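You operate a simulated robot arm through the tools that you are given. There is no shell and no other tool.

The job below is to be done with a simulated robot arm. You get a single attempt, and the scene is never put back.

TASK
Set mould 62 on the green turntable, brush it out, turn it half round and lay the clay lump in.
Fine: put the blue brush back. Set down upright: blue brush. What is to be rubbed or washed off counts as gone when no trace of it is left.

Only the result counts: the job must be done as asked and must still hold three seconds after the hand-in. Knocking over, shifting, dropping, spilling or breaking anything else fails it.

THE ROBOT
A 7-joint arm with a two-finger parallel gripper, fixed in place. Base frame: the origin is on the floor under the middle of its stand, x ahead of it, y to its left, z up. Lengths are in m, angles in degrees, forces in N, time in s.
With the tool pointing down near the work surface it reaches from about 0.44 to 0.9 m from the base axis. Its first joint turns from -17.0 to 126.0 degrees. Payload 1.57 kg.
The TCP is the grasp point between the finger pads, 0.03 m short of the fingertips. In the tool frame z runs along the fingers and y along their closing line. Largest opening 0.08 m; finger width 0.017, thickness 0.012; the body of the gripper, 0.04 by 0.082 m, starts 0.08 m behind the TCP.
Orientation is told as [roll, pitch, yaw] about the base's x, y, z axes, in that order, counted from this pose: with the fingers straight down and closing along the base's y, the tool's x points along the base's -x, its y along +y and its z along -z.

THE INTERFACE
- The arm moves only by the tool nudge_tool. Its argument "targets" is a list of rows, each a list of 7 numbers: the finger opening in m, from 0 to 0.08, then the shift along the base's x, y, z in m, then the turn, a rotation vector about the base's x, y, z in degrees. In form: [[gripper, tx, ty, tz, ax, ay, az], ...]. A call has 1 to 20 rows; each row is the pose to reach, as a shift and turn from the pose commanded when the call began. Each row takes 0.2 s and may step no farther than 0.05 m and 8.6 degrees from the row before; otherwise, or with a gripper value out of range, the whole call is refused. Where a pose cannot be reached the arm comes as near as it can. A force on the tool above 40 N (or 10 N above the force at the start of the call, whichever is more), or a blocked arm, ends the call early, and 0.2 s more pass. The fingers move at their own pace (about 0.045 m/s each) and stop on an object; they squeeze with about 28 N. The grip force told is the motor's: it shows also when the fingers shut on nothing. Time passes only in rows, and 0.2 s behind the last, so rows that repeat a pose let the fingers close. It gives the time, the measured TCP pose, the force on the tool (base axes), the opening and the grip force at its end, in the units of the frame above (readings bear some noise), with the torque about the TCP (base axes, N m) and any sound that the robot's microphone picked up.
- Cameras (640 x 400 px; columns grow to the right, rows downward): "scene" is fixed at [0.3939, -0.6426, 1.5059]; the picture's right is [0.70, -0.71, 0.00], its down [-0.64, -0.63, -0.43] and it looks along [0.31, 0.30, -0.90] (base axes); focal length 214 px, centre (320, 200). "wrist" rides on the gripper at [0.072, -0.007, -0.122] in the tool frame; the picture's right is [0.09, 1.00, 0.00], its down [-0.84, 0.08, -0.54] and it looks along [-0.54, 0.05, 0.84] (tool axes); focal length 238 px, centre (320, 200). There is no depth. A picture from a camera that has moved, and an enlarged one, comes with that camera's place and axes in the base frame and with its lens. The place of the scene camera against the robot may be out by one fixed shift of up to 0.012 m in any direction.
- camera(camera): a new picture of that camera. The clock stands still meanwhile.
- raise_lower(by): slides the trunk up (or, below 0, down) by that many m; the arm rides with it, the base frame stays. It gives what a move gives, with no picture.
- zoom(camera, box): a new picture of the part [left, top, right, bottom] of that camera's present view, enlarged. The clock stands still meanwhile.
- finish_job(): hands the job in; it is judged then, once.

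Nothing tells you positions but the pictures and the camera data. Unless the task says otherwise, let go and move clear before handing in.

The tools are called after "Call:" as a command line: name --pt "numbers of a row" for each row, then --argument value for the rest, lists and objects as JSON in quotes. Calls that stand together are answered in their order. nudge_tool: Moves the arm, as the interface text tells. Its arguments: {"type":"object","properties":{"targets":{"type":"array"}},"required":["targets"]} The other tools are called the same way: raise_lower (by) moves the trunk up or down; camera (camera) takes a picture; zoom (camera, box) takes an enlarged picture of a part of a camera's view; finish_job () hands the job in.

At the start:

```text
t: 0.0
eef_pos: [0.7091, -0.0358, 1.0539]
ee_rot: [0.0, 0.0, 0.0]
ft_force: [-0.3, 0.0, 0.0]
ft_torque: [-0.02, 0.02, 0.03]
opening: 0.0799
grip_force: 0.0
trunk travel left (down, up): [-0.6, 0.19]
```

scene: 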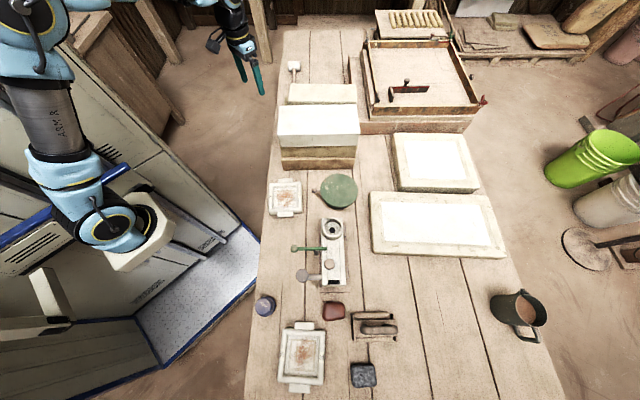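
wrist: 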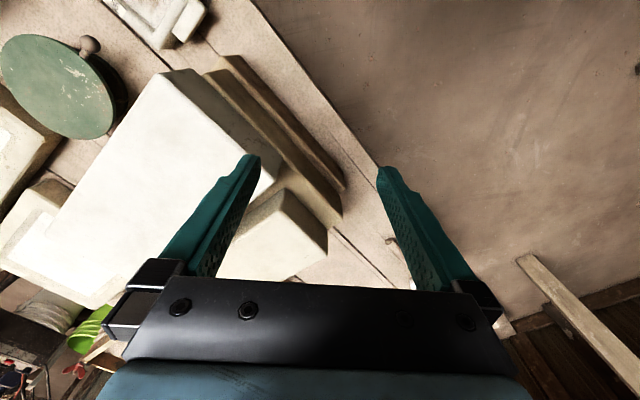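

I see a workbench with a green turntable, two moulds (near and far), a rack with brushes, a clay lump and other tools. I'll zoom in to identify things before moving.

Call:
zoom --camera "scene" --box '[250, 160, 410, 260]'

Call:
zoom --camera "scene" --box '[240, 290, 416, 400]'

Call:
zoom --camera "scene" --box '[270, 210, 382, 290]'

Call:
zoom --camera "scene" --box '[250, 40, 506, 200]'

```text
4.00 times, centred on (330, 210) of scene
camera zoom: at [0.3939, -0.6426, 1.5059], right [0.7, -0.71, 0.0], down [-0.64, -0.63, -0.43], along [0.31, 0.3, -0.9], focal length 858 px, centre (280, 160)
```

zoom: 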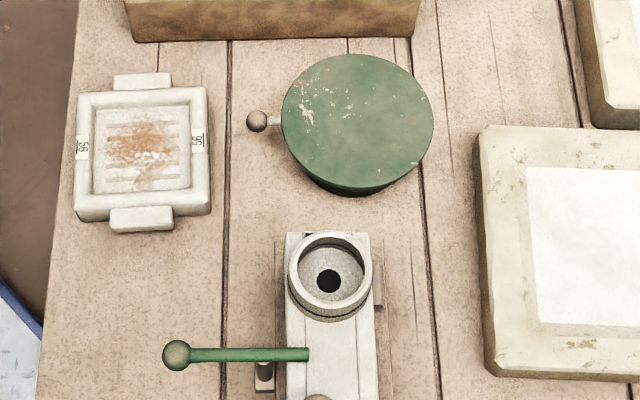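

```text
3.64 times, centred on (328, 345) of scene
camera zoom: at [0.3939, -0.6426, 1.5059], right [0.7, -0.71, 0.0], down [-0.64, -0.63, -0.43], along [0.31, 0.3, -0.9], focal length 780 px, centre (291, -327)
```

zoom: 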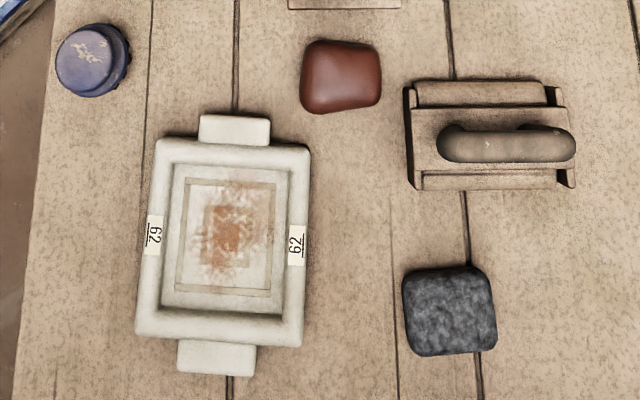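

```text
5.00 times, centred on (326, 250) of scene
camera zoom: at [0.3939, -0.6426, 1.5059], right [0.7, -0.71, 0.0], down [-0.64, -0.63, -0.43], along [0.31, 0.3, -0.9], focal length 1072 px, centre (290, -50)
```

zoom: 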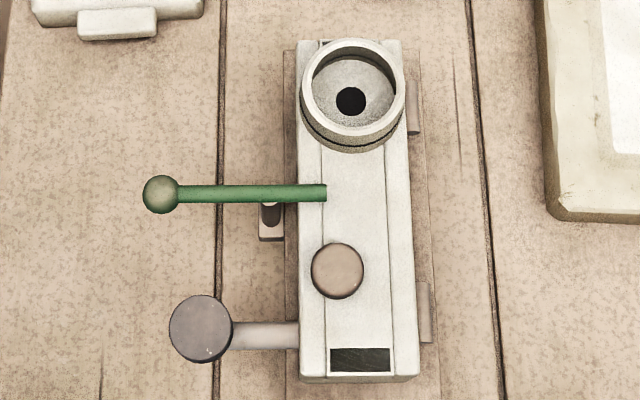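

```text
2.50 times, centred on (378, 120) of scene
camera zoom: at [0.3939, -0.6426, 1.5059], right [0.7, -0.71, 0.0], down [-0.64, -0.63, -0.43], along [0.31, 0.3, -0.9], focal length 536 px, centre (175, 400)
```

zoom: 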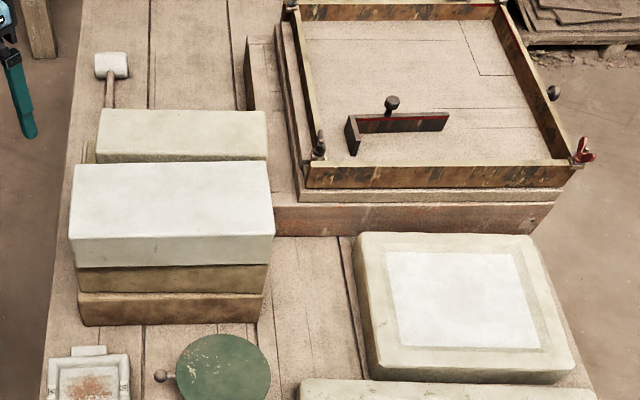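

I take the near mould for 62, the blue knob at the near-left as the upright blue brush, the dark red lump as clay, and the green disc as the turntable. I'll swing the arm at its present height over toward the near end to look with the wrist camera.

Call:
zoom --camera "scene" --box '[270, 315, 334, 395]'

Call:
nudge_tool --pt "0.08 -0.0346 -0.0313 0 0 0 -4.6" --pt "0.08 -0.0692 -0.0625 0 0 0 -9.2" --pt "0.08 -0.1038 -0.0938 0 0 0 -13.8" --pt "0.08 -0.1384 -0.1251 0 0 0 -18.4" --pt "0.08 -0.173 -0.1563 0 0 0 -23.0" --pt "0.08 -0.2076 -0.1876 0 0 0 -27.6" --pt "0.08 -0.2422 -0.2189 0 0 0 -32.2" --pt "0.08 -0.2768 -0.2501 0 0 0 -36.8" --pt "0.08 -0.3114 -0.2814 0 0 0 -41.4" --pt "0.08 -0.346 -0.3127 0 0 0 -46.0" --pt "0.08 -0.3806 -0.3439 0 0 0 -50.6" --pt "0.08 -0.4152 -0.3752 0 0 0 -55.2" --pt "0.08 -0.4498 -0.4065 0 0 0 -59.8" --pt "0.08 -0.4844 -0.4377 0 0 0 -64.4" --pt "0.08 -0.519 -0.469 0 0 0 -69.0"

```text
5.00 times, centred on (302, 355) of scene
camera zoom: at [0.3939, -0.6426, 1.5059], right [0.7, -0.71, 0.0], down [-0.64, -0.63, -0.43], along [0.31, 0.3, -0.9], focal length 1072 px, centre (410, -575)
```

zoom: 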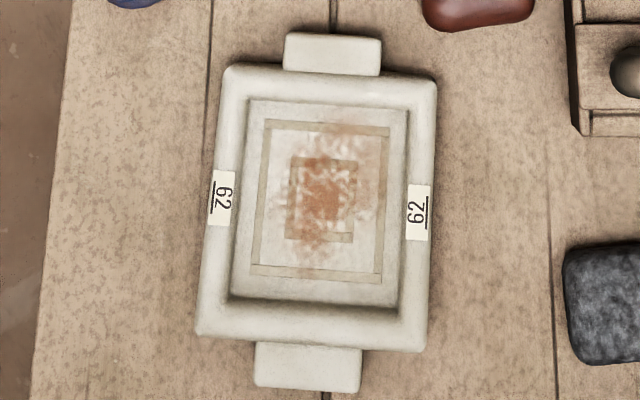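

```text
t: 3.2
eef_pos: [0.1911, -0.5037, 1.052]
ee_rot: [0.0, 0.0, -69.0]
ft_force: [-0.1, -0.7, 0.0]
ft_torque: [-0.03, 0.02, -0.03]
opening: 0.0802
grip_force: 0.0
trunk travel left (down, up): [-0.6, 0.19]
```

The near mould reads 62. The arm reached the viewing spot; now I look with the wrist camera.

Call:
camera --camera "wrist"

Call:
camera --camera "scene"

```text
taken
camera wrist: at [0.1593, -0.4398, 1.1756], right [0.9, 0.44, 0.0], down [0.37, -0.75, 0.54], along [0.24, -0.49, -0.84], focal length 238 px, centre (320, 200)
```

wrist: 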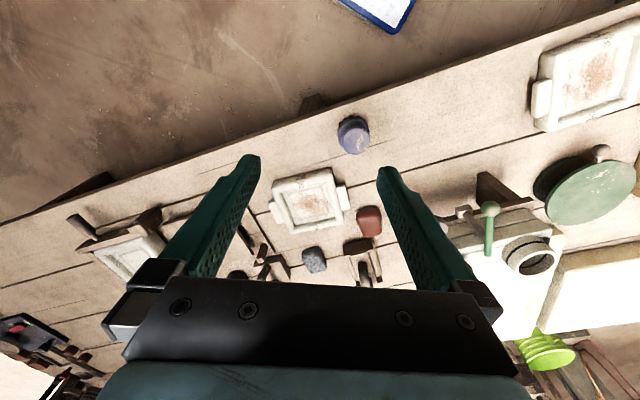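

```text
taken
```

scene: 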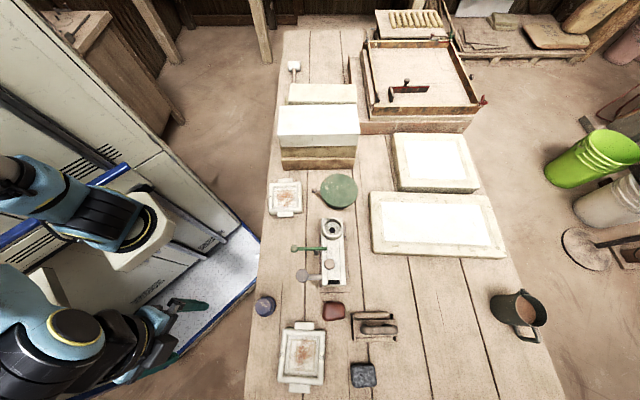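

The wrist view covers the mould, clay, brush, and turntable. I'll enlarge it for detail and triangulation.

Call:
zoom --camera "wrist" --box '[250, 100, 410, 200]'

Call:
zoom --camera "wrist" --box '[250, 180, 410, 280]'

Call:
zoom --camera "wrist" --box '[440, 130, 640, 255]'

```text
4.00 times, centred on (330, 150) of wrist
camera zoom: at [0.1593, -0.4398, 1.1756], right [0.9, 0.44, 0.0], down [0.37, -0.75, 0.54], along [0.24, -0.49, -0.84], focal length 953 px, centre (280, 400)
```

zoom: 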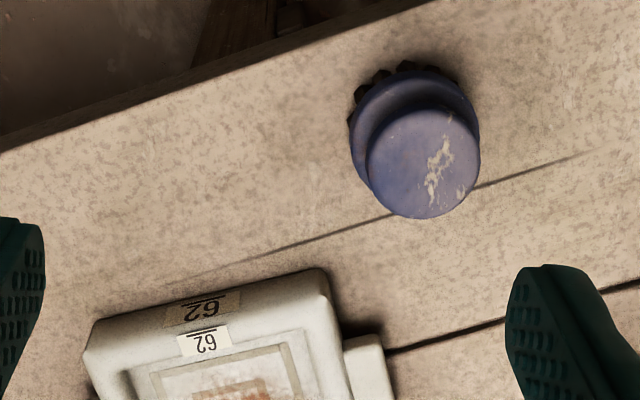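

```text
4.00 times, centred on (330, 230) of wrist
camera zoom: at [0.1593, -0.4398, 1.1756], right [0.9, 0.44, 0.0], down [0.37, -0.75, 0.54], along [0.24, -0.49, -0.84], focal length 953 px, centre (280, 80)
```

zoom: 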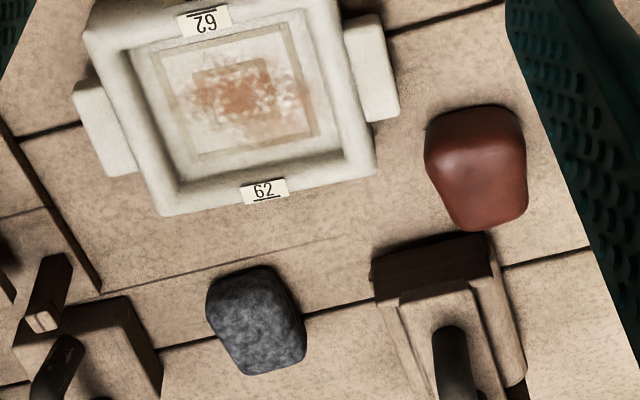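

```text
3.20 times, centred on (540, 192) of wrist
camera zoom: at [0.1593, -0.4398, 1.1756], right [0.9, 0.44, 0.0], down [0.37, -0.75, 0.54], along [0.24, -0.49, -0.84], focal length 763 px, centre (-384, 224)
```

zoom: 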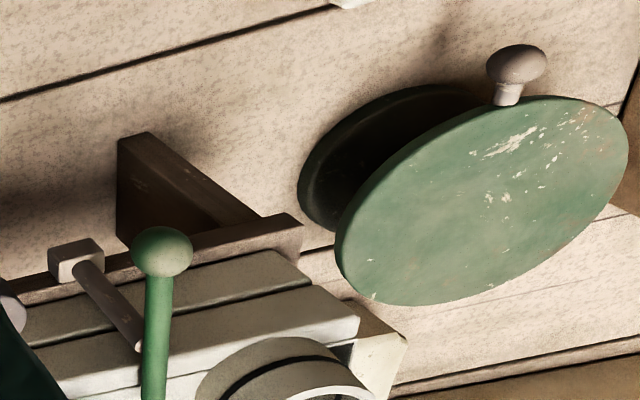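

Triangulating, the bench top is about z 0.73, mould 62 is at about (0.26, -0.70), the brush at (0.27, -0.53), the clay at (0.405, -0.69) and the turntable at (0.722, -0.423) with its top at about 0.787. I'll go in lower for a closer look at the mould, brush and clay.

Call:
nudge_tool --pt "0.08 0.008 -0.019 -0.033 0 0 0" --pt "0.08 0.016 -0.038 -0.066 0 0 0" --pt "0.08 0.023 -0.057 -0.099 0 0 0" --pt "0.08 0.031 -0.077 -0.13 0 0 0"

Call:
camera --camera "wrist"

```text
t: 4.2
eef_pos: [0.2211, -0.5818, 0.9236]
ee_rot: [0.0, 0.1, -69.0]
ft_force: [-0.2, 0.0, -0.8]
ft_torque: [-0.05, -0.03, 0.02]
opening: 0.08
grip_force: 0.0
trunk travel left (down, up): [-0.6, 0.19]
```

```text
taken
camera wrist: at [0.1889, -0.5164, 1.0461], right [0.9, 0.44, 0.0], down [0.37, -0.75, 0.54], along [0.24, -0.49, -0.84], focal length 238 px, centre (320, 200)
```

wrist: 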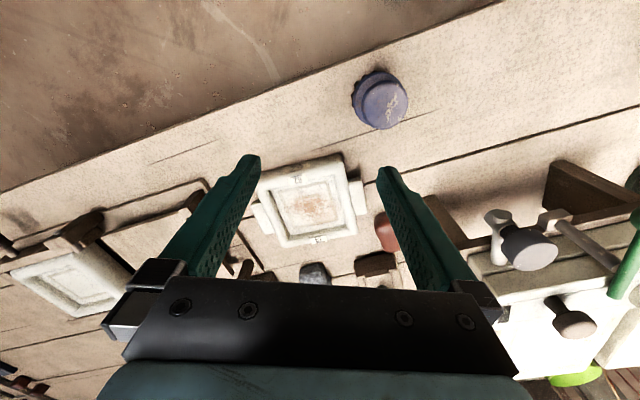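

Call:
zoom --camera "wrist" --box '[240, 130, 400, 280]'

Call:
zoom --camera "wrist" --box '[330, 50, 430, 150]'

Call:
zoom --camera "wrist" --box '[0, 180, 200, 330]'

```text
2.67 times, centred on (320, 205) of wrist
camera zoom: at [0.1889, -0.5164, 1.0461], right [0.9, 0.44, 0.0], down [0.37, -0.75, 0.54], along [0.24, -0.49, -0.84], focal length 636 px, centre (320, 187)
```

zoom: 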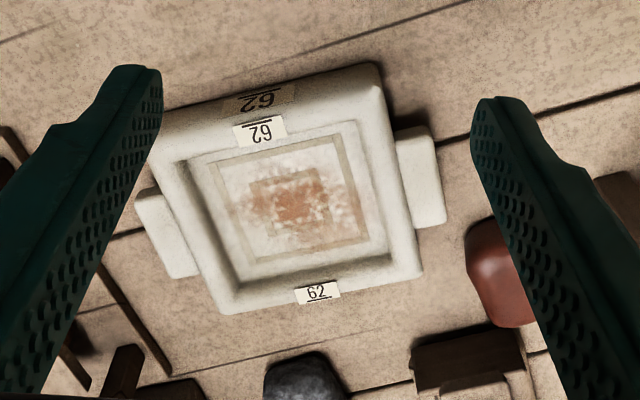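

```text
4.00 times, centred on (380, 100) of wrist
camera zoom: at [0.1889, -0.5164, 1.0461], right [0.9, 0.44, 0.0], down [0.37, -0.75, 0.54], along [0.24, -0.49, -0.84], focal length 953 px, centre (80, 600)
```

zoom: 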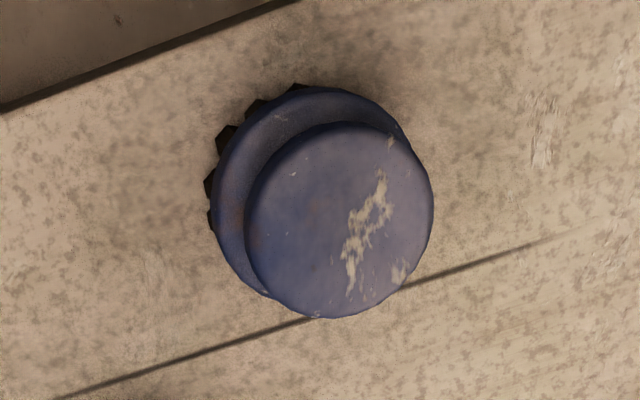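

```text
2.67 times, centred on (100, 255) of wrist
camera zoom: at [0.1889, -0.5164, 1.0461], right [0.9, 0.44, 0.0], down [0.37, -0.75, 0.54], along [0.24, -0.49, -0.84], focal length 636 px, centre (907, 53)
```

zoom: 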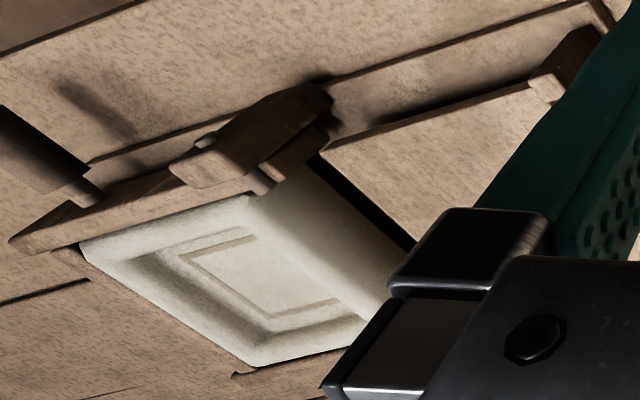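

I want a lower-angle view to judge the mould's wall and tab heights and the brush's profile. I'll back off slightly, lower, and tilt the tool outward.

Call:
nudge_tool --pt "0.08 -0.007 0.02 -0.013 -6.0 -2.31 0" --pt "0.08 -0.014 0.039 -0.026 -12.05 -4.62 0" --pt "0.08 -0.021 0.059 -0.04 -18.1 -6.93 0" --pt "0.08 -0.028 0.078 -0.053 -24.1 -9.24 0"

Call:
camera --camera "wrist"

Call:
zoom --camera "wrist" --box '[240, 100, 400, 200]'

```text
t: 5.2
eef_pos: [0.1941, -0.5133, 0.8742]
ee_rot: [-1.0, -21.7, -68.8]
ft_force: [0.8, -0.4, 0.9]
ft_torque: [0.0, 0.08, -0.05]
opening: 0.0801
grip_force: 0.0
out of reach, approached as far as the arm can: row 4
trunk travel left (down, up): [-0.6, 0.19]
```

```text
taken
camera wrist: at [0.1493, -0.4106, 0.9605], right [0.9, 0.43, -0.05], down [0.29, -0.51, 0.81], along [0.33, -0.74, -0.58], focal length 238 px, centre (320, 200)
```

wrist: 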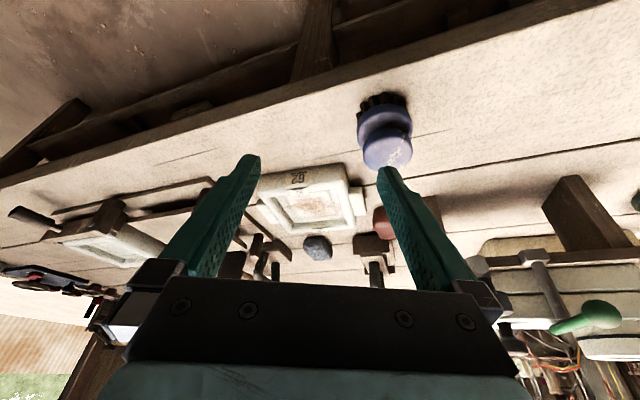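

```text
4.00 times, centred on (320, 150) of wrist
camera zoom: at [0.1493, -0.4106, 0.9605], right [0.9, 0.43, -0.05], down [0.29, -0.51, 0.81], along [0.33, -0.74, -0.58], focal length 953 px, centre (320, 400)
```

zoom: 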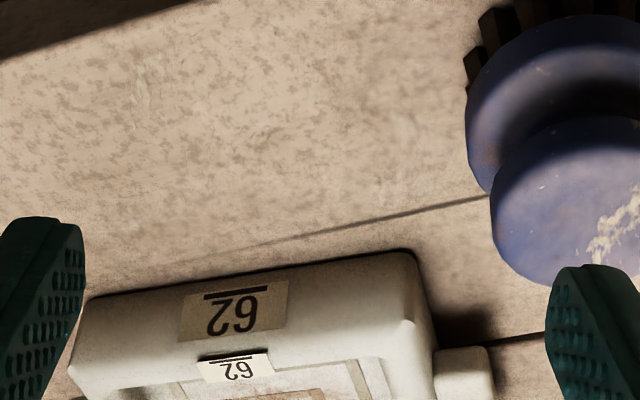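

Call:
zoom --camera "wrist" --box '[330, 70, 450, 190]'

Call:
zoom --camera "wrist" --box '[240, 150, 440, 275]'

Call:
zoom --camera "wrist" --box '[440, 160, 640, 360]'

```text
3.33 times, centred on (390, 130) of wrist
camera zoom: at [0.1493, -0.4106, 0.9605], right [0.9, 0.43, -0.05], down [0.29, -0.51, 0.81], along [0.33, -0.74, -0.58], focal length 794 px, centre (87, 433)
```

zoom: 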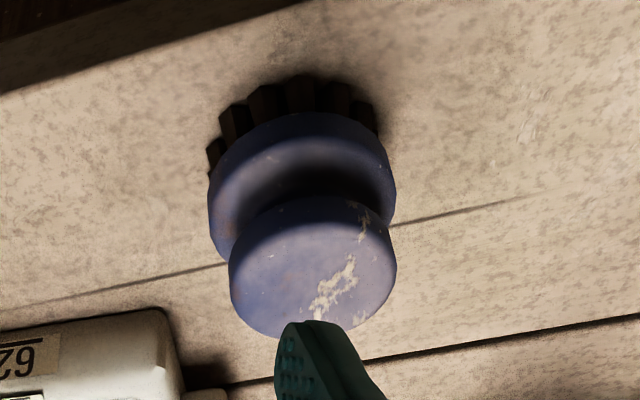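

```text
3.20 times, centred on (340, 212) of wrist
camera zoom: at [0.1493, -0.4106, 0.9605], right [0.9, 0.43, -0.05], down [0.29, -0.51, 0.81], along [0.33, -0.74, -0.58], focal length 763 px, centre (256, 160)
```

zoom: 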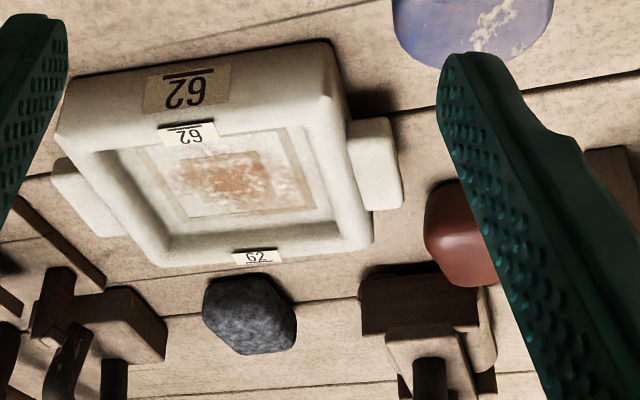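

```text
2.00 times, centred on (540, 260) of wrist
camera zoom: at [0.1493, -0.4106, 0.9605], right [0.9, 0.43, -0.05], down [0.29, -0.51, 0.81], along [0.33, -0.74, -0.58], focal length 477 px, centre (-120, 80)
```

zoom: 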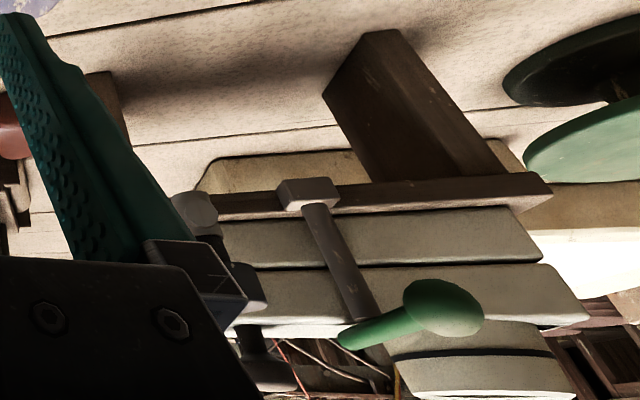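

The mould is roughly 0.12 m square and 0.04 m high, its rim is at about z 0.76, and its tab axis lies at about 41°. The tall mill-like device stands between it and the turntable and reaches up to about z 0.94. I'll straighten the tool and turn it so the fingers close across the mould's side wall.

Call:
nudge_tool --pt "0.08 0.005 -0.02 0.015 6.0 2.31 0" --pt "0.08 0.01 -0.04 0.03 12.05 4.62 0" --pt "0.08 0.015 -0.06 0.045 18.1 6.93 0" --pt "0.08 0.02 -0.08 0.06 24.1 9.24 0"

```text
t: 6.2
eef_pos: [0.2122, -0.5937, 0.9344]
ee_rot: [-0.9, 4.2, -69.0]
ft_force: [-1.3, 0.6, 0.5]
ft_torque: [0.01, 0.01, 0.01]
opening: 0.0803
grip_force: 0.0
trunk travel left (down, up): [-0.6, 0.19]
```

Call:
nudge_tool --pt "0.08 0.0 0.0 0.0 -3.6 -2.35 0"

```text
t: 6.6
eef_pos: [0.2122, -0.5947, 0.9333]
ee_rot: [0.1, 0.0, -68.9]
ft_force: [0.5, 0.0, 0.1]
ft_torque: [0.02, 0.0, 0.02]
opening: 0.0801
grip_force: 0.0
trunk travel left (down, up): [-0.6, 0.19]
```

Call:
nudge_tool --pt "0.08 0.003 -0.007 0 0 0 -7.8" --pt "0.08 0.006 -0.014 0 0 0 -15.6" --pt "0.08 0.009 -0.02 0 0 0 -23.4" --pt "0.08 0.012 -0.027 0 0 0 -31.2" --pt "0.08 0.016 -0.034 -0.007 0 0 -39.0" --pt "0.08 0.019 -0.041 -0.014 0 0 -46.8" --pt "0.08 0.022 -0.047 -0.02 0 0 -54.6" --pt "0.08 0.025 -0.054 -0.027 0 0 -62.4" --pt "0.08 0.028 -0.061 -0.033 0 0 -70.0"

Call:
camera --camera "wrist"

Call:
zoom --camera "scene" --box '[240, 290, 416, 400]'

```text
t: 8.6
eef_pos: [0.2396, -0.6547, 0.8987]
ee_rot: [0.1, -0.2, -139.0]
ft_force: [-0.5, -0.1, 0.7]
ft_torque: [0.01, 0.01, 0.01]
opening: 0.08
grip_force: 0.1
trunk travel left (down, up): [-0.6, 0.19]
```

```text
taken
camera wrist: at [0.2904, -0.6021, 1.0211], right [0.72, -0.69, 0.0], down [-0.58, -0.61, 0.54], along [-0.37, -0.39, -0.84], focal length 238 px, centre (320, 200)
```

wrist: 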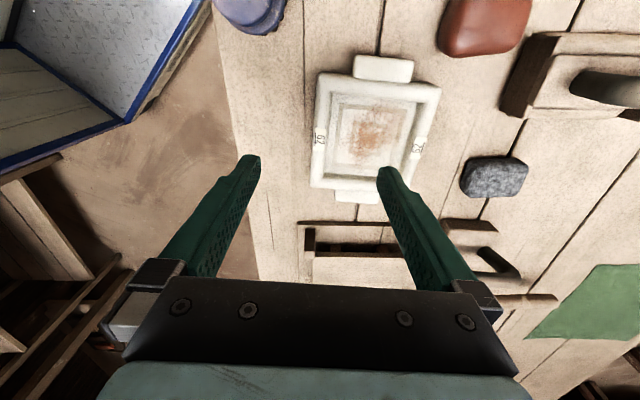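

```text
3.64 times, centred on (328, 345) of scene
camera zoom: at [0.3939, -0.6426, 1.5059], right [0.7, -0.71, 0.0], down [-0.64, -0.63, -0.43], along [0.31, 0.3, -0.9], focal length 780 px, centre (291, -327)
```

zoom: 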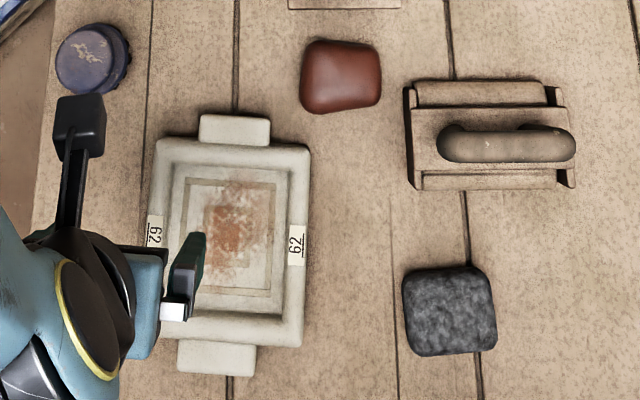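

Call:
zoom --camera "wrist" --box '[290, 40, 450, 210]'

```text
2.35 times, centred on (370, 125) of wrist
camera zoom: at [0.2904, -0.6021, 1.0211], right [0.72, -0.69, 0.0], down [-0.58, -0.61, 0.54], along [-0.37, -0.39, -0.84], focal length 561 px, centre (202, 376)
```

zoom: 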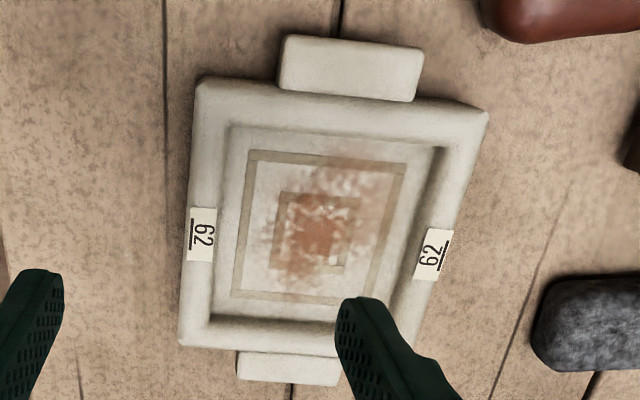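

The tab axis is at about 41°, so the fingers at this yaw close squarely across the wall facing the robot. I'll descend over that wall, just above the rim first.

Call:
nudge_tool --pt "0.045 0.001 -0.001 -0.03 0 0 0" --pt "0.045 0.0018 -0.002 -0.06 0 0 0" --pt "0.045 0.0018 -0.002 -0.09 0 0 0"

Call:
camera --camera "wrist"

Call:
zoom --camera "scene" --box '[260, 310, 340, 390]'

```text
t: 9.4
eef_pos: [0.2412, -0.6549, 0.8102]
ee_rot: [0.1, 0.0, -138.9]
ft_force: [-1.1, -0.7, 0.7]
ft_torque: [-0.01, -0.01, 0.01]
opening: 0.0451
grip_force: 0.0
trunk travel left (down, up): [-0.6, 0.19]
```

```text
taken
camera wrist: at [0.2921, -0.6039, 0.9324], right [0.72, -0.69, 0.0], down [-0.58, -0.61, 0.54], along [-0.37, -0.39, -0.84], focal length 238 px, centre (320, 200)
```

wrist: 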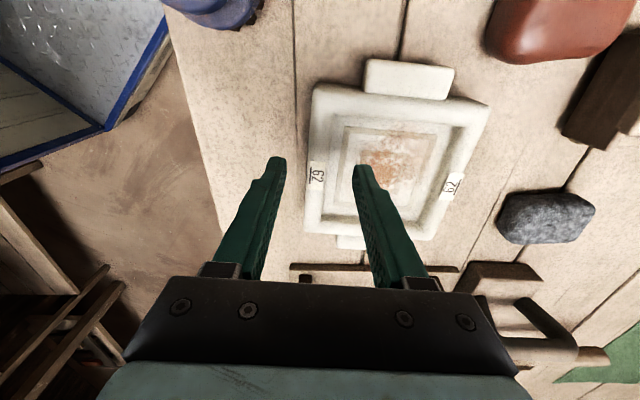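

```text
5.00 times, centred on (300, 350) of scene
camera zoom: at [0.3939, -0.6426, 1.5059], right [0.7, -0.71, 0.0], down [-0.64, -0.63, -0.43], along [0.31, 0.3, -0.9], focal length 1072 px, centre (420, -550)
```

zoom: 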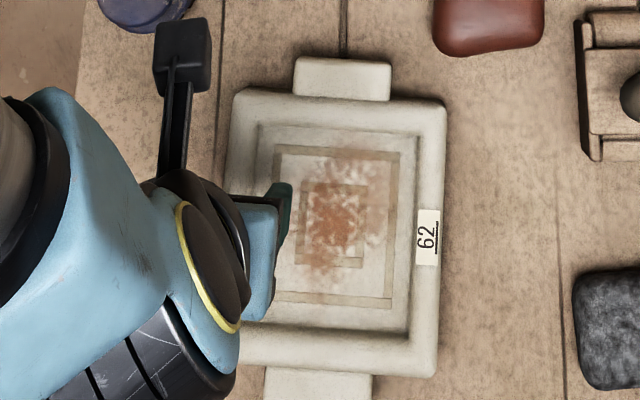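

The rim sits between the fingers. I'll lower slowly around it.

Call:
nudge_tool --pt "0.045 0 0 -0.012 0 0 0" --pt "0.045 0 0 -0.022 0 0 0" --pt "0.045 0 0 -0.028 0 0 0" --pt "0.045 0 0 -0.032 0 0 0"

Call:
zoom --camera "wrist" --box '[220, 60, 500, 260]'

```text
t: 10.4
eef_pos: [0.241, -0.6566, 0.7778]
ee_rot: [0.1, 0.0, -138.9]
ft_force: [-0.3, 0.2, 0.3]
ft_torque: [0.0, 0.01, -0.02]
opening: 0.0451
grip_force: 0.0
trunk travel left (down, up): [-0.6, 0.19]
```

```text
2.00 times, centred on (360, 160) of wrist
camera zoom: at [0.2919, -0.6054, 0.8997], right [0.72, -0.69, 0.0], down [-0.58, -0.61, 0.54], along [-0.37, -0.39, -0.84], focal length 477 px, centre (240, 280)
```

zoom: 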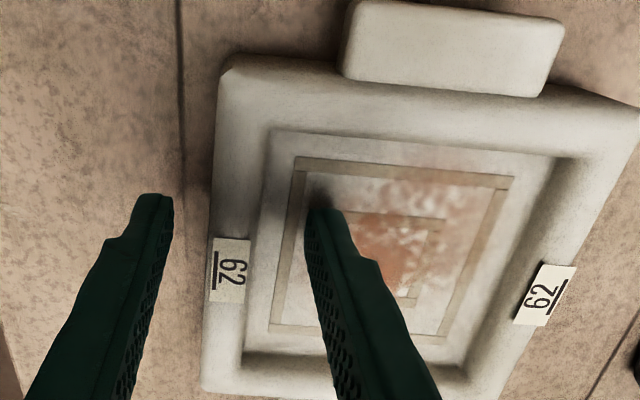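

Call:
nudge_tool --pt "0.045 0 0 -0.002 0 0 0" --pt "0.045 0 0 -0.004 0 0 0"

```text
t: 11.0
eef_pos: [0.2415, -0.6572, 0.7717]
ee_rot: [0.1, -0.1, -139.0]
ft_force: [-0.6, -0.1, 0.6]
ft_torque: [0.02, 0.0, -0.01]
opening: 0.0451
grip_force: 0.1
trunk travel left (down, up): [-0.6, 0.19]
```

Call:
nudge_tool --pt "0.0 0 0 0 0 0 0" --pt "0.0 0 0 0 0 0 0" --pt "0.0 0 0 0 0 0 0" --pt "0.0 0 0 0 0 0 0"

Call:
zoom --camera "wrist" --box '[220, 60, 500, 260]'

```text
t: 12.0
eef_pos: [0.2411, -0.6575, 0.7737]
ee_rot: [0.1, 0.0, -138.9]
ft_force: [-1.9, 1.1, -0.7]
ft_torque: [0.36, -0.15, 0.06]
opening: 0.0164
grip_force: 28.1
trunk travel left (down, up): [-0.6, 0.19]
```

```text
2.00 times, centred on (360, 160) of wrist
camera zoom: at [0.2916, -0.6052, 0.8957], right [0.72, -0.69, 0.0], down [-0.58, -0.61, 0.54], along [-0.37, -0.39, -0.84], focal length 477 px, centre (240, 280)
```

zoom: 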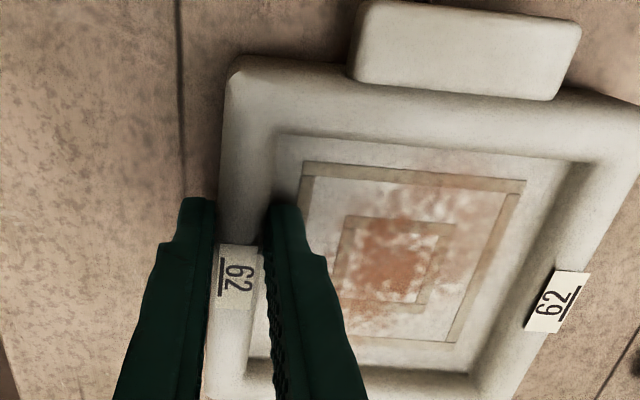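

The wall is gripped (16 mm thick, 28 N). I'll lift gently a few centimetres and check that it holds level.

Call:
nudge_tool --pt "0.0 0 0 0.004 0 0 0" --pt "0.0 0 0 0.01 0 0 0" --pt "0.0 0 0 0.02 0 0 0" --pt "0.0 0 0 0.03 0 0 0"

Call:
camera --camera "wrist"

Call:
zoom --camera "scene" --box '[240, 290, 416, 400]'

```text
t: 13.0
eef_pos: [0.2416, -0.6581, 0.803]
ee_rot: [0.2, -0.1, -138.9]
ft_force: [-0.3, -0.1, -0.9]
ft_torque: [0.01, 0.02, 0.0]
opening: 0.0
grip_force: 21.4
trunk travel left (down, up): [-0.6, 0.19]
```

```text
taken
camera wrist: at [0.2918, -0.6057, 0.9256], right [0.72, -0.69, 0.0], down [-0.58, -0.61, 0.54], along [-0.37, -0.39, -0.84], focal length 238 px, centre (320, 200)
```

wrist: 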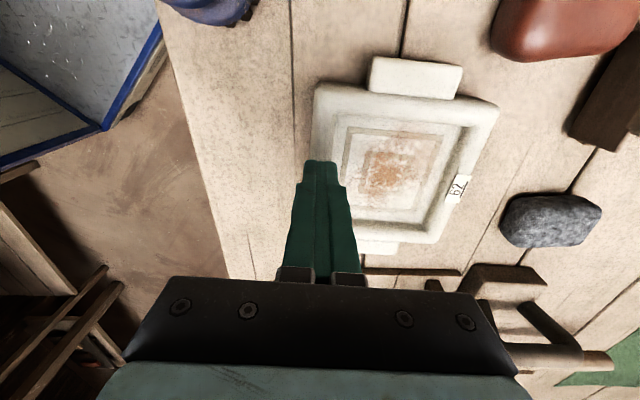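

```text
3.64 times, centred on (328, 345) of scene
camera zoom: at [0.3939, -0.6426, 1.5059], right [0.7, -0.71, 0.0], down [-0.64, -0.63, -0.43], along [0.31, 0.3, -0.9], focal length 780 px, centre (291, -327)
```

zoom: 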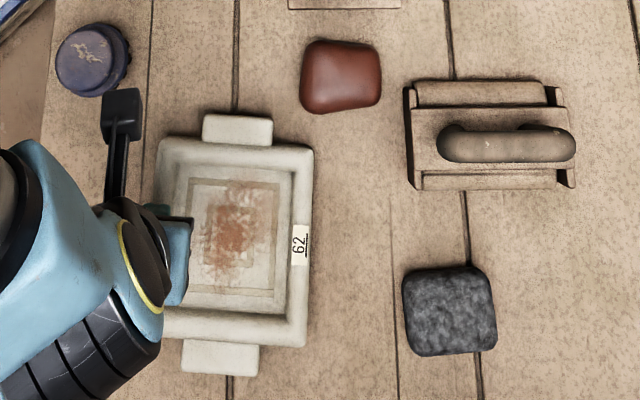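

The grip slipped off the rounded rim as I lifted; the mould is still flat on the bench, shifted only a few millimetres. I'll examine the tabs (lugs) as a better grip.

Call:
zoom --camera "wrist" --box '[340, 40, 480, 140]'

Call:
zoom --camera "scene" --box '[280, 315, 330, 350]'

Call:
zoom --camera "scene" --box '[280, 370, 330, 400]'

```text
4.00 times, centred on (410, 90) of wrist
camera zoom: at [0.2918, -0.6057, 0.9256], right [0.72, -0.69, 0.0], down [-0.58, -0.61, 0.54], along [-0.37, -0.39, -0.84], focal length 953 px, centre (-40, 640)
```

zoom: 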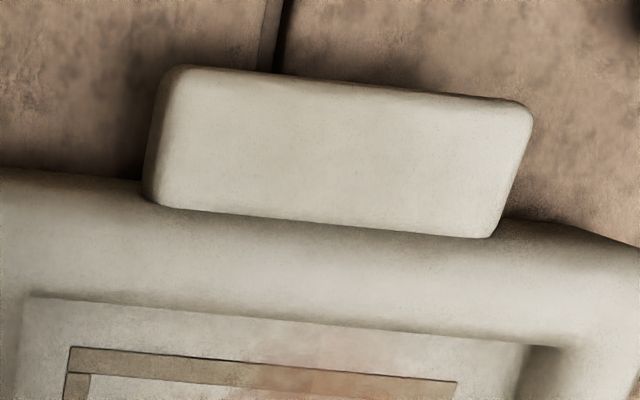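

```text
11.43 times, centred on (305, 332) of scene
camera zoom: at [0.3939, -0.6426, 1.5059], right [0.7, -0.71, 0.0], down [-0.64, -0.63, -0.43], along [0.31, 0.3, -0.9], focal length 2451 px, centre (491, -1314)
```

zoom: 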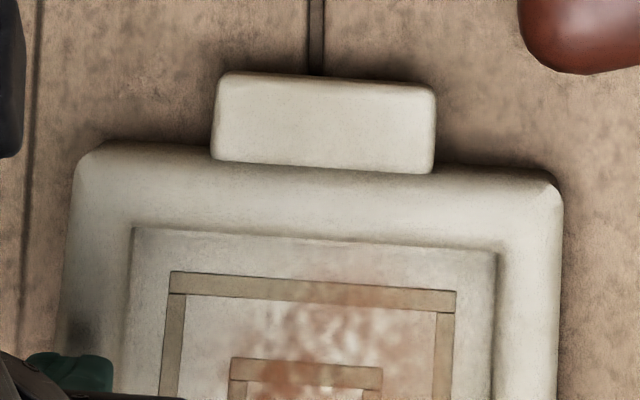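

```text
12.80 times, centred on (305, 385) of scene
camera zoom: at [0.3939, -0.6426, 1.5059], right [0.7, -0.71, 0.0], down [-0.64, -0.63, -0.43], along [0.31, 0.3, -0.9], focal length 2745 px, centre (512, -2168)
```

zoom: 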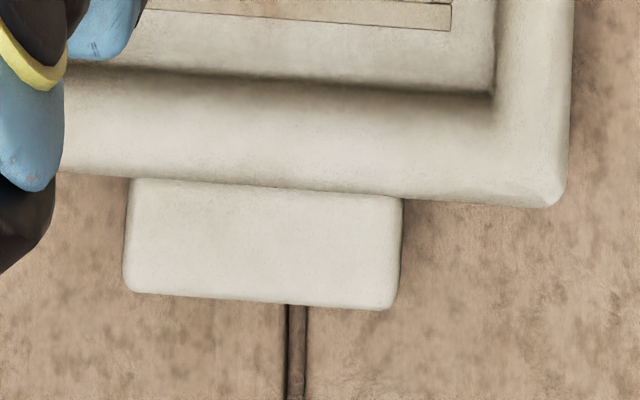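

The tabs are flat-sided blocks about 58 mm wide, so I'll grip the near-end tab across its width. I'll rise, open, and move above it.

Call:
nudge_tool --pt "0.08 0 0 0.025 0 0 0" --pt "0.08 0 0 0.05 0 0 0" --pt "0.08 -0.009 -0.031 0.05 0 0 0" --pt "0.08 -0.019 -0.063 0.05 0 0 0" --pt "0.08 -0.028 -0.094 0.05 0 0 0" --pt "0.08 -0.028 -0.094 0.02 0 0 0"

Call:
camera --camera "wrist"

Call:
zoom --camera "scene" --box '[240, 290, 416, 400]'

```text
t: 14.4
eef_pos: [0.2132, -0.7522, 0.8237]
ee_rot: [0.1, -0.1, -138.9]
ft_force: [0.3, -0.3, 0.3]
ft_torque: [-0.04, 0.03, 0.0]
opening: 0.08
grip_force: 0.0
trunk travel left (down, up): [-0.6, 0.19]
```

```text
taken
camera wrist: at [0.263, -0.7003, 0.9459], right [0.72, -0.69, 0.0], down [-0.58, -0.61, 0.54], along [-0.37, -0.39, -0.84], focal length 238 px, centre (320, 200)
```

wrist: 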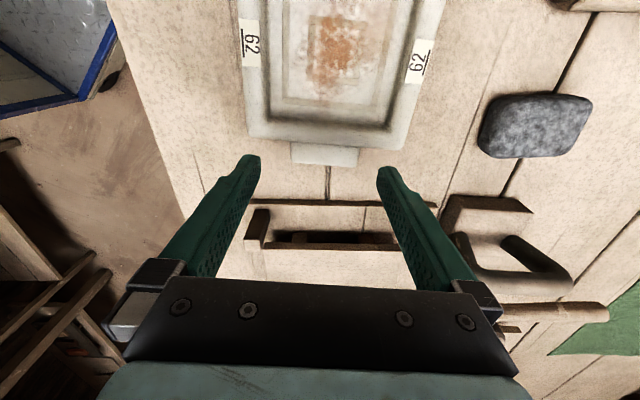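

```text
3.64 times, centred on (328, 345) of scene
camera zoom: at [0.3939, -0.6426, 1.5059], right [0.7, -0.71, 0.0], down [-0.64, -0.63, -0.43], along [0.31, 0.3, -0.9], focal length 780 px, centre (291, -327)
```

zoom: 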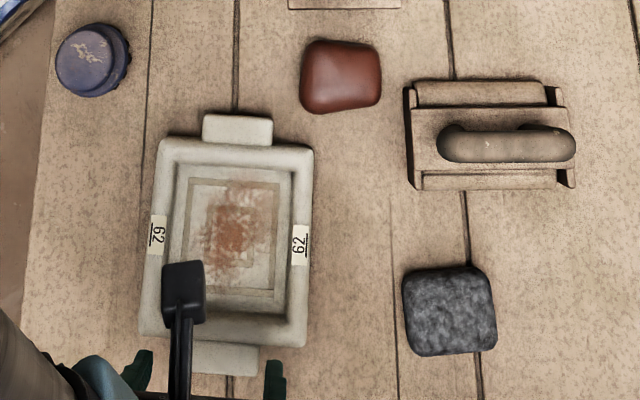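

Call:
zoom --camera "wrist" --box '[220, 90, 420, 215]'

```text
3.20 times, centred on (320, 152) of wrist
camera zoom: at [0.263, -0.7003, 0.9459], right [0.72, -0.69, 0.0], down [-0.58, -0.61, 0.54], along [-0.37, -0.39, -0.84], focal length 763 px, centre (320, 352)
```

zoom: 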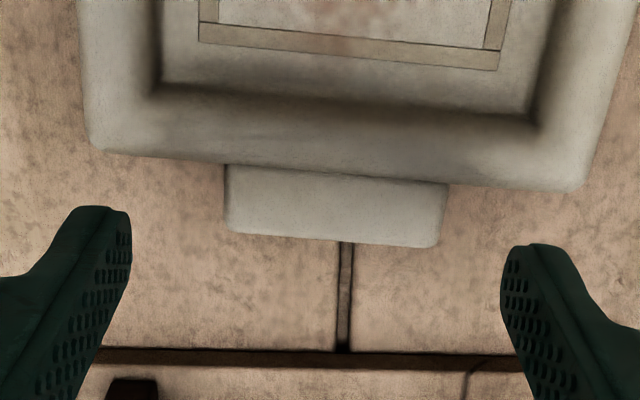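

The tab lies 5 mm off my line and its top is a bit below the rim. I'll correct the position so the fingers sit flush beside the frame, then descend around the tab.

Call:
nudge_tool --pt "0.08 -0.0035 -0.0097 0 0 0 0" --pt "0.08 -0.0035 -0.0097 -0.02 0 0 0" --pt "0.08 -0.0035 -0.0097 -0.035 0 0 0"

Call:
zoom --camera "wrist" --box '[220, 90, 420, 215]'

```text
t: 15.2
eef_pos: [0.2103, -0.7594, 0.7878]
ee_rot: [0.0, -0.2, -139.0]
ft_force: [-0.6, -0.2, 0.4]
ft_torque: [-0.02, 0.07, 0.0]
opening: 0.0799
grip_force: 0.1
trunk travel left (down, up): [-0.6, 0.19]
```

```text
3.20 times, centred on (320, 152) of wrist
camera zoom: at [0.2601, -0.7086, 0.9105], right [0.72, -0.69, 0.0], down [-0.58, -0.61, 0.54], along [-0.37, -0.39, -0.84], focal length 763 px, centre (320, 352)
```

zoom: 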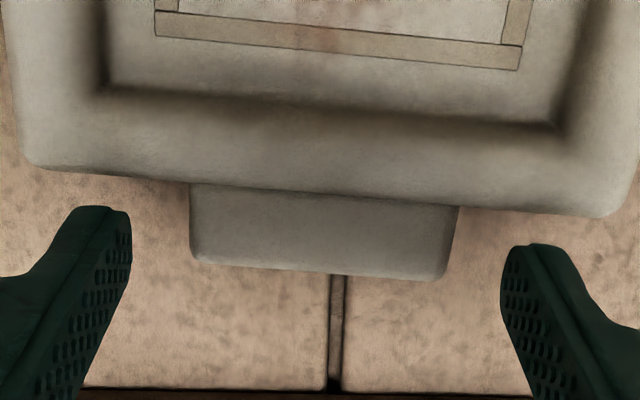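

Call:
nudge_tool --pt "0.08 -0.0011 -0.001 -0.008 0 0 0" --pt "0.08 -0.0011 -0.001 -0.016 0 0 0" --pt "0.08 -0.0011 -0.001 -0.023 0 0 0" --pt "0.08 -0.0011 -0.001 -0.028 0 0 0" --pt "0.08 -0.0011 -0.001 -0.031 0 0 0"

Call:
zoom --camera "wrist" --box '[220, 90, 420, 215]'

```text
t: 16.4
eef_pos: [0.209, -0.7613, 0.7579]
ee_rot: [0.1, -0.1, -138.9]
ft_force: [-0.6, -0.4, 0.4]
ft_torque: [0.02, 0.0, 0.01]
opening: 0.0799
grip_force: 0.0
trunk travel left (down, up): [-0.6, 0.19]
```

```text
3.20 times, centred on (320, 152) of wrist
camera zoom: at [0.2592, -0.7093, 0.88], right [0.72, -0.69, 0.0], down [-0.58, -0.61, 0.54], along [-0.37, -0.39, -0.84], focal length 763 px, centre (320, 352)
```

zoom: 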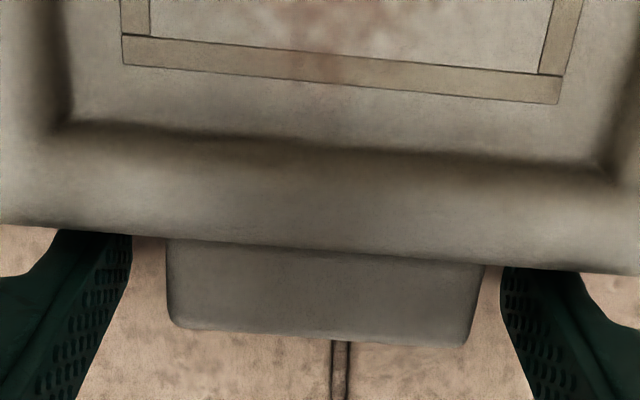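

Fingers are on both sides of the tab, snug to the frame. Lowering 3 mm more and closing.

Call:
nudge_tool --pt "0.08 0 0 -0.003 0 0 0" --pt "0.04 0 0 -0.003 0 0 0" --pt "0.0 0 0 -0.003 0 0 0" --pt "0.0 0 0 -0.003 0 0 0" --pt "0.0 0 0 -0.003 0 0 0"

```text
t: 17.6
eef_pos: [0.209, -0.7622, 0.7553]
ee_rot: [0.0, -0.1, -138.9]
ft_force: [1.1, -2.4, 0.1]
ft_torque: [-0.12, -0.05, -0.05]
opening: 0.0601
grip_force: 27.9
trunk travel left (down, up): [-0.6, 0.19]
```

Gripped at 60 mm. Lifting 6 mm to feel the weight.

Call:
nudge_tool --pt "0.0 0 0 0.002 0 0 0" --pt "0.0 0 0 0.004 0 0 0" --pt "0.0 0 0 0.006 0 0 0" --pt "0.0 0 0 0.006 0 0 0"

Call:
camera --camera "wrist"

Call:
zoom --camera "scene" --box '[240, 290, 416, 400]'

```text
t: 18.6
eef_pos: [0.2082, -0.7603, 0.7596]
ee_rot: [0.1, 0.0, -138.9]
ft_force: [-0.6, 0.3, -5.9]
ft_torque: [-0.3, 0.38, 0.04]
opening: 0.0598
grip_force: 28.3
trunk travel left (down, up): [-0.6, 0.19]
```

```text
taken
camera wrist: at [0.2594, -0.7086, 0.8827], right [0.72, -0.69, 0.0], down [-0.58, -0.61, 0.54], along [-0.37, -0.39, -0.84], focal length 238 px, centre (320, 200)
```

wrist: 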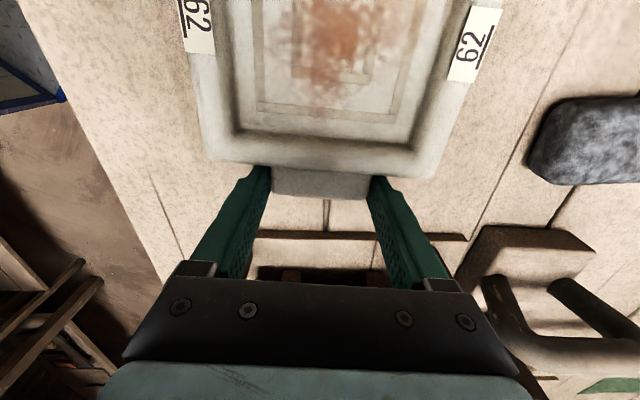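

```text
3.64 times, centred on (328, 345) of scene
camera zoom: at [0.3939, -0.6426, 1.5059], right [0.7, -0.71, 0.0], down [-0.64, -0.63, -0.43], along [0.31, 0.3, -0.9], focal length 780 px, centre (291, -327)
```

zoom: 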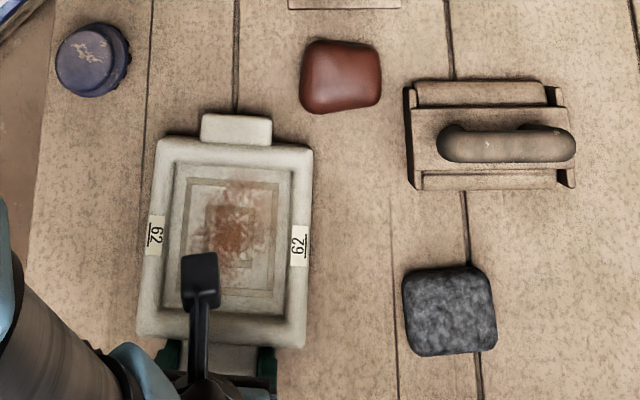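

It carries about 6 N with a matching moment and holds. I'll lift further slowly and check the tilt.

Call:
nudge_tool --pt "0.0 0 0 0.005 0 0 0" --pt "0.0 0 0 0.012 0 0 0" --pt "0.0 0 0 0.022 0 0 0" --pt "0.0 0 0 0.034 0 0 0" --pt "0.0 0 0 0.044 0 0 0"

Call:
camera --camera "wrist"

Call:
zoom --camera "scene" --box '[240, 290, 416, 400]'

```text
t: 19.8
eef_pos: [0.2107, -0.7619, 0.8035]
ee_rot: [0.0, 0.1, -138.8]
ft_force: [0.2, 0.0, -5.5]
ft_torque: [-0.32, 0.36, 0.01]
opening: 0.0598
grip_force: 27.2
trunk travel left (down, up): [-0.6, 0.19]
```

```text
taken
camera wrist: at [0.2604, -0.7095, 0.9256], right [0.72, -0.69, 0.0], down [-0.58, -0.61, 0.54], along [-0.37, -0.39, -0.84], focal length 238 px, centre (320, 200)
```

wrist: 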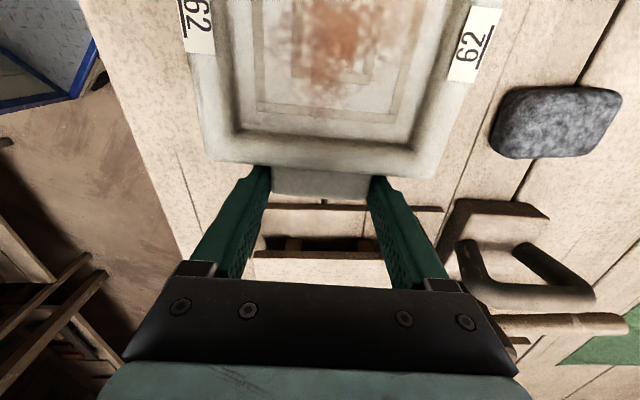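

```text
3.64 times, centred on (328, 345) of scene
camera zoom: at [0.3939, -0.6426, 1.5059], right [0.7, -0.71, 0.0], down [-0.64, -0.63, -0.43], along [0.31, 0.3, -0.9], focal length 780 px, centre (291, -327)
```

zoom: 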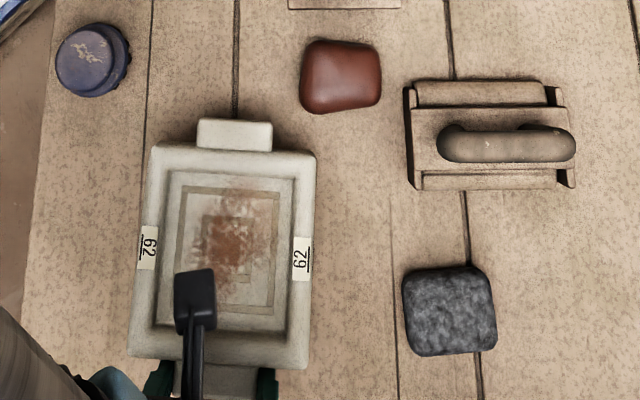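

The mould (~0.57 kg) hangs level with no droop. I'll lift to z≈1.06 so it clears the mill device, then carry it toward the turntable at the same yaw.

Call:
nudge_tool --pt "0.0 0 0 0.015 0 0 0" --pt "0.0 0 0 0.04 0 0 0" --pt "0.0 0 0 0.07 0 0 0" --pt "0.0 0 0 0.1 0 0 0" --pt "0.0 0 0 0.13 0 0 0" --pt "0.0 0 0 0.16 0 0 0" --pt "0.0 0 0 0.19 0 0 0" --pt "0.0 0 0 0.22 0 0 0" --pt "0.0 0 0 0.245 0 0 0" --pt "0.0 0 0 0.257 0 0 0"

```text
t: 22.0
eef_pos: [0.2096, -0.7613, 1.0607]
ee_rot: [0.1, -0.2, -138.9]
ft_force: [0.1, 0.3, -5.7]
ft_torque: [-0.27, 0.37, -0.02]
opening: 0.06
grip_force: 28.3
trunk travel left (down, up): [-0.6, 0.19]
```

Call:
nudge_tool --pt "0.0 0.0137 0.0087 0 0 0 0" --pt "0.0 0.0366 0.0233 0 0 0 0" --pt "0.0 0.0641 0.0407 0 0 0 0" --pt "0.0 0.0962 0.0611 0 0 0 0" --pt "0.0 0.1282 0.0815 0 0 0 0" --pt "0.0 0.1603 0.1019 0 0 0 0" --pt "0.0 0.1924 0.1222 0 0 0 0" --pt "0.0 0.2244 0.1426 0 0 0 0" --pt "0.0 0.2565 0.163 0 0 0 0" --pt "0.0 0.2885 0.1833 0 0 0 0" --pt "0.0 0.3206 0.2037 0 0 0 0" --pt "0.0 0.3527 0.2241 0 0 0 0" --pt "0.0 0.3847 0.2444 0 0 0 0" --pt "0.0 0.4168 0.2648 0 0 0 0" --pt "0.0 0.4443 0.2823 0 0 0 0" --pt "0.0 0.458 0.291 0 0 0 0"

Call:
camera --camera "scene"

Call:
camera --camera "wrist"

```text
t: 25.4
eef_pos: [0.6664, -0.4686, 1.0595]
ee_rot: [0.0, 0.0, -138.9]
ft_force: [-0.1, -0.3, -5.5]
ft_torque: [-0.27, 0.33, 0.04]
opening: 0.0597
grip_force: 28.9
trunk travel left (down, up): [-0.6, 0.19]
```

```text
taken
```

scene: 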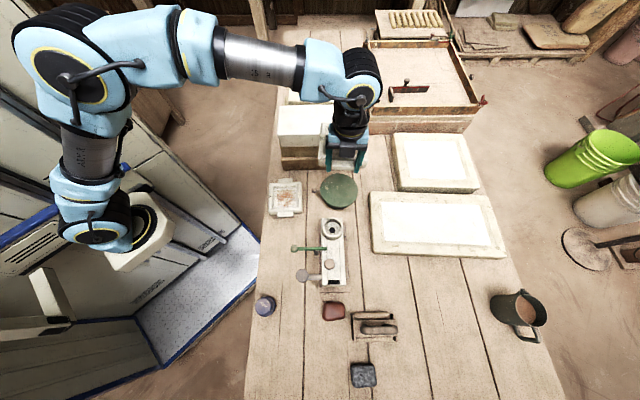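

```text
taken
camera wrist: at [0.7169, -0.418, 1.182], right [0.72, -0.69, 0.0], down [-0.58, -0.61, 0.54], along [-0.37, -0.39, -0.84], focal length 238 px, centre (320, 200)
```

wrist: 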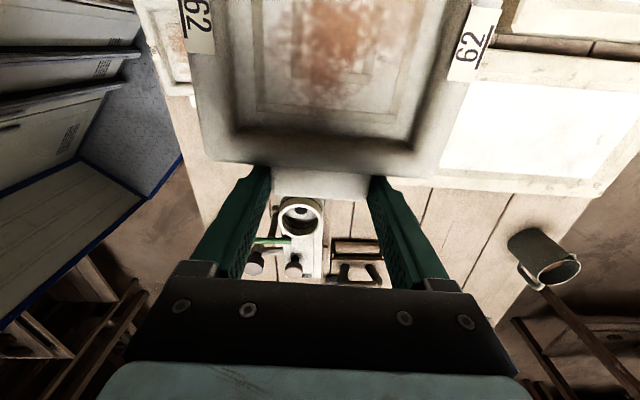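

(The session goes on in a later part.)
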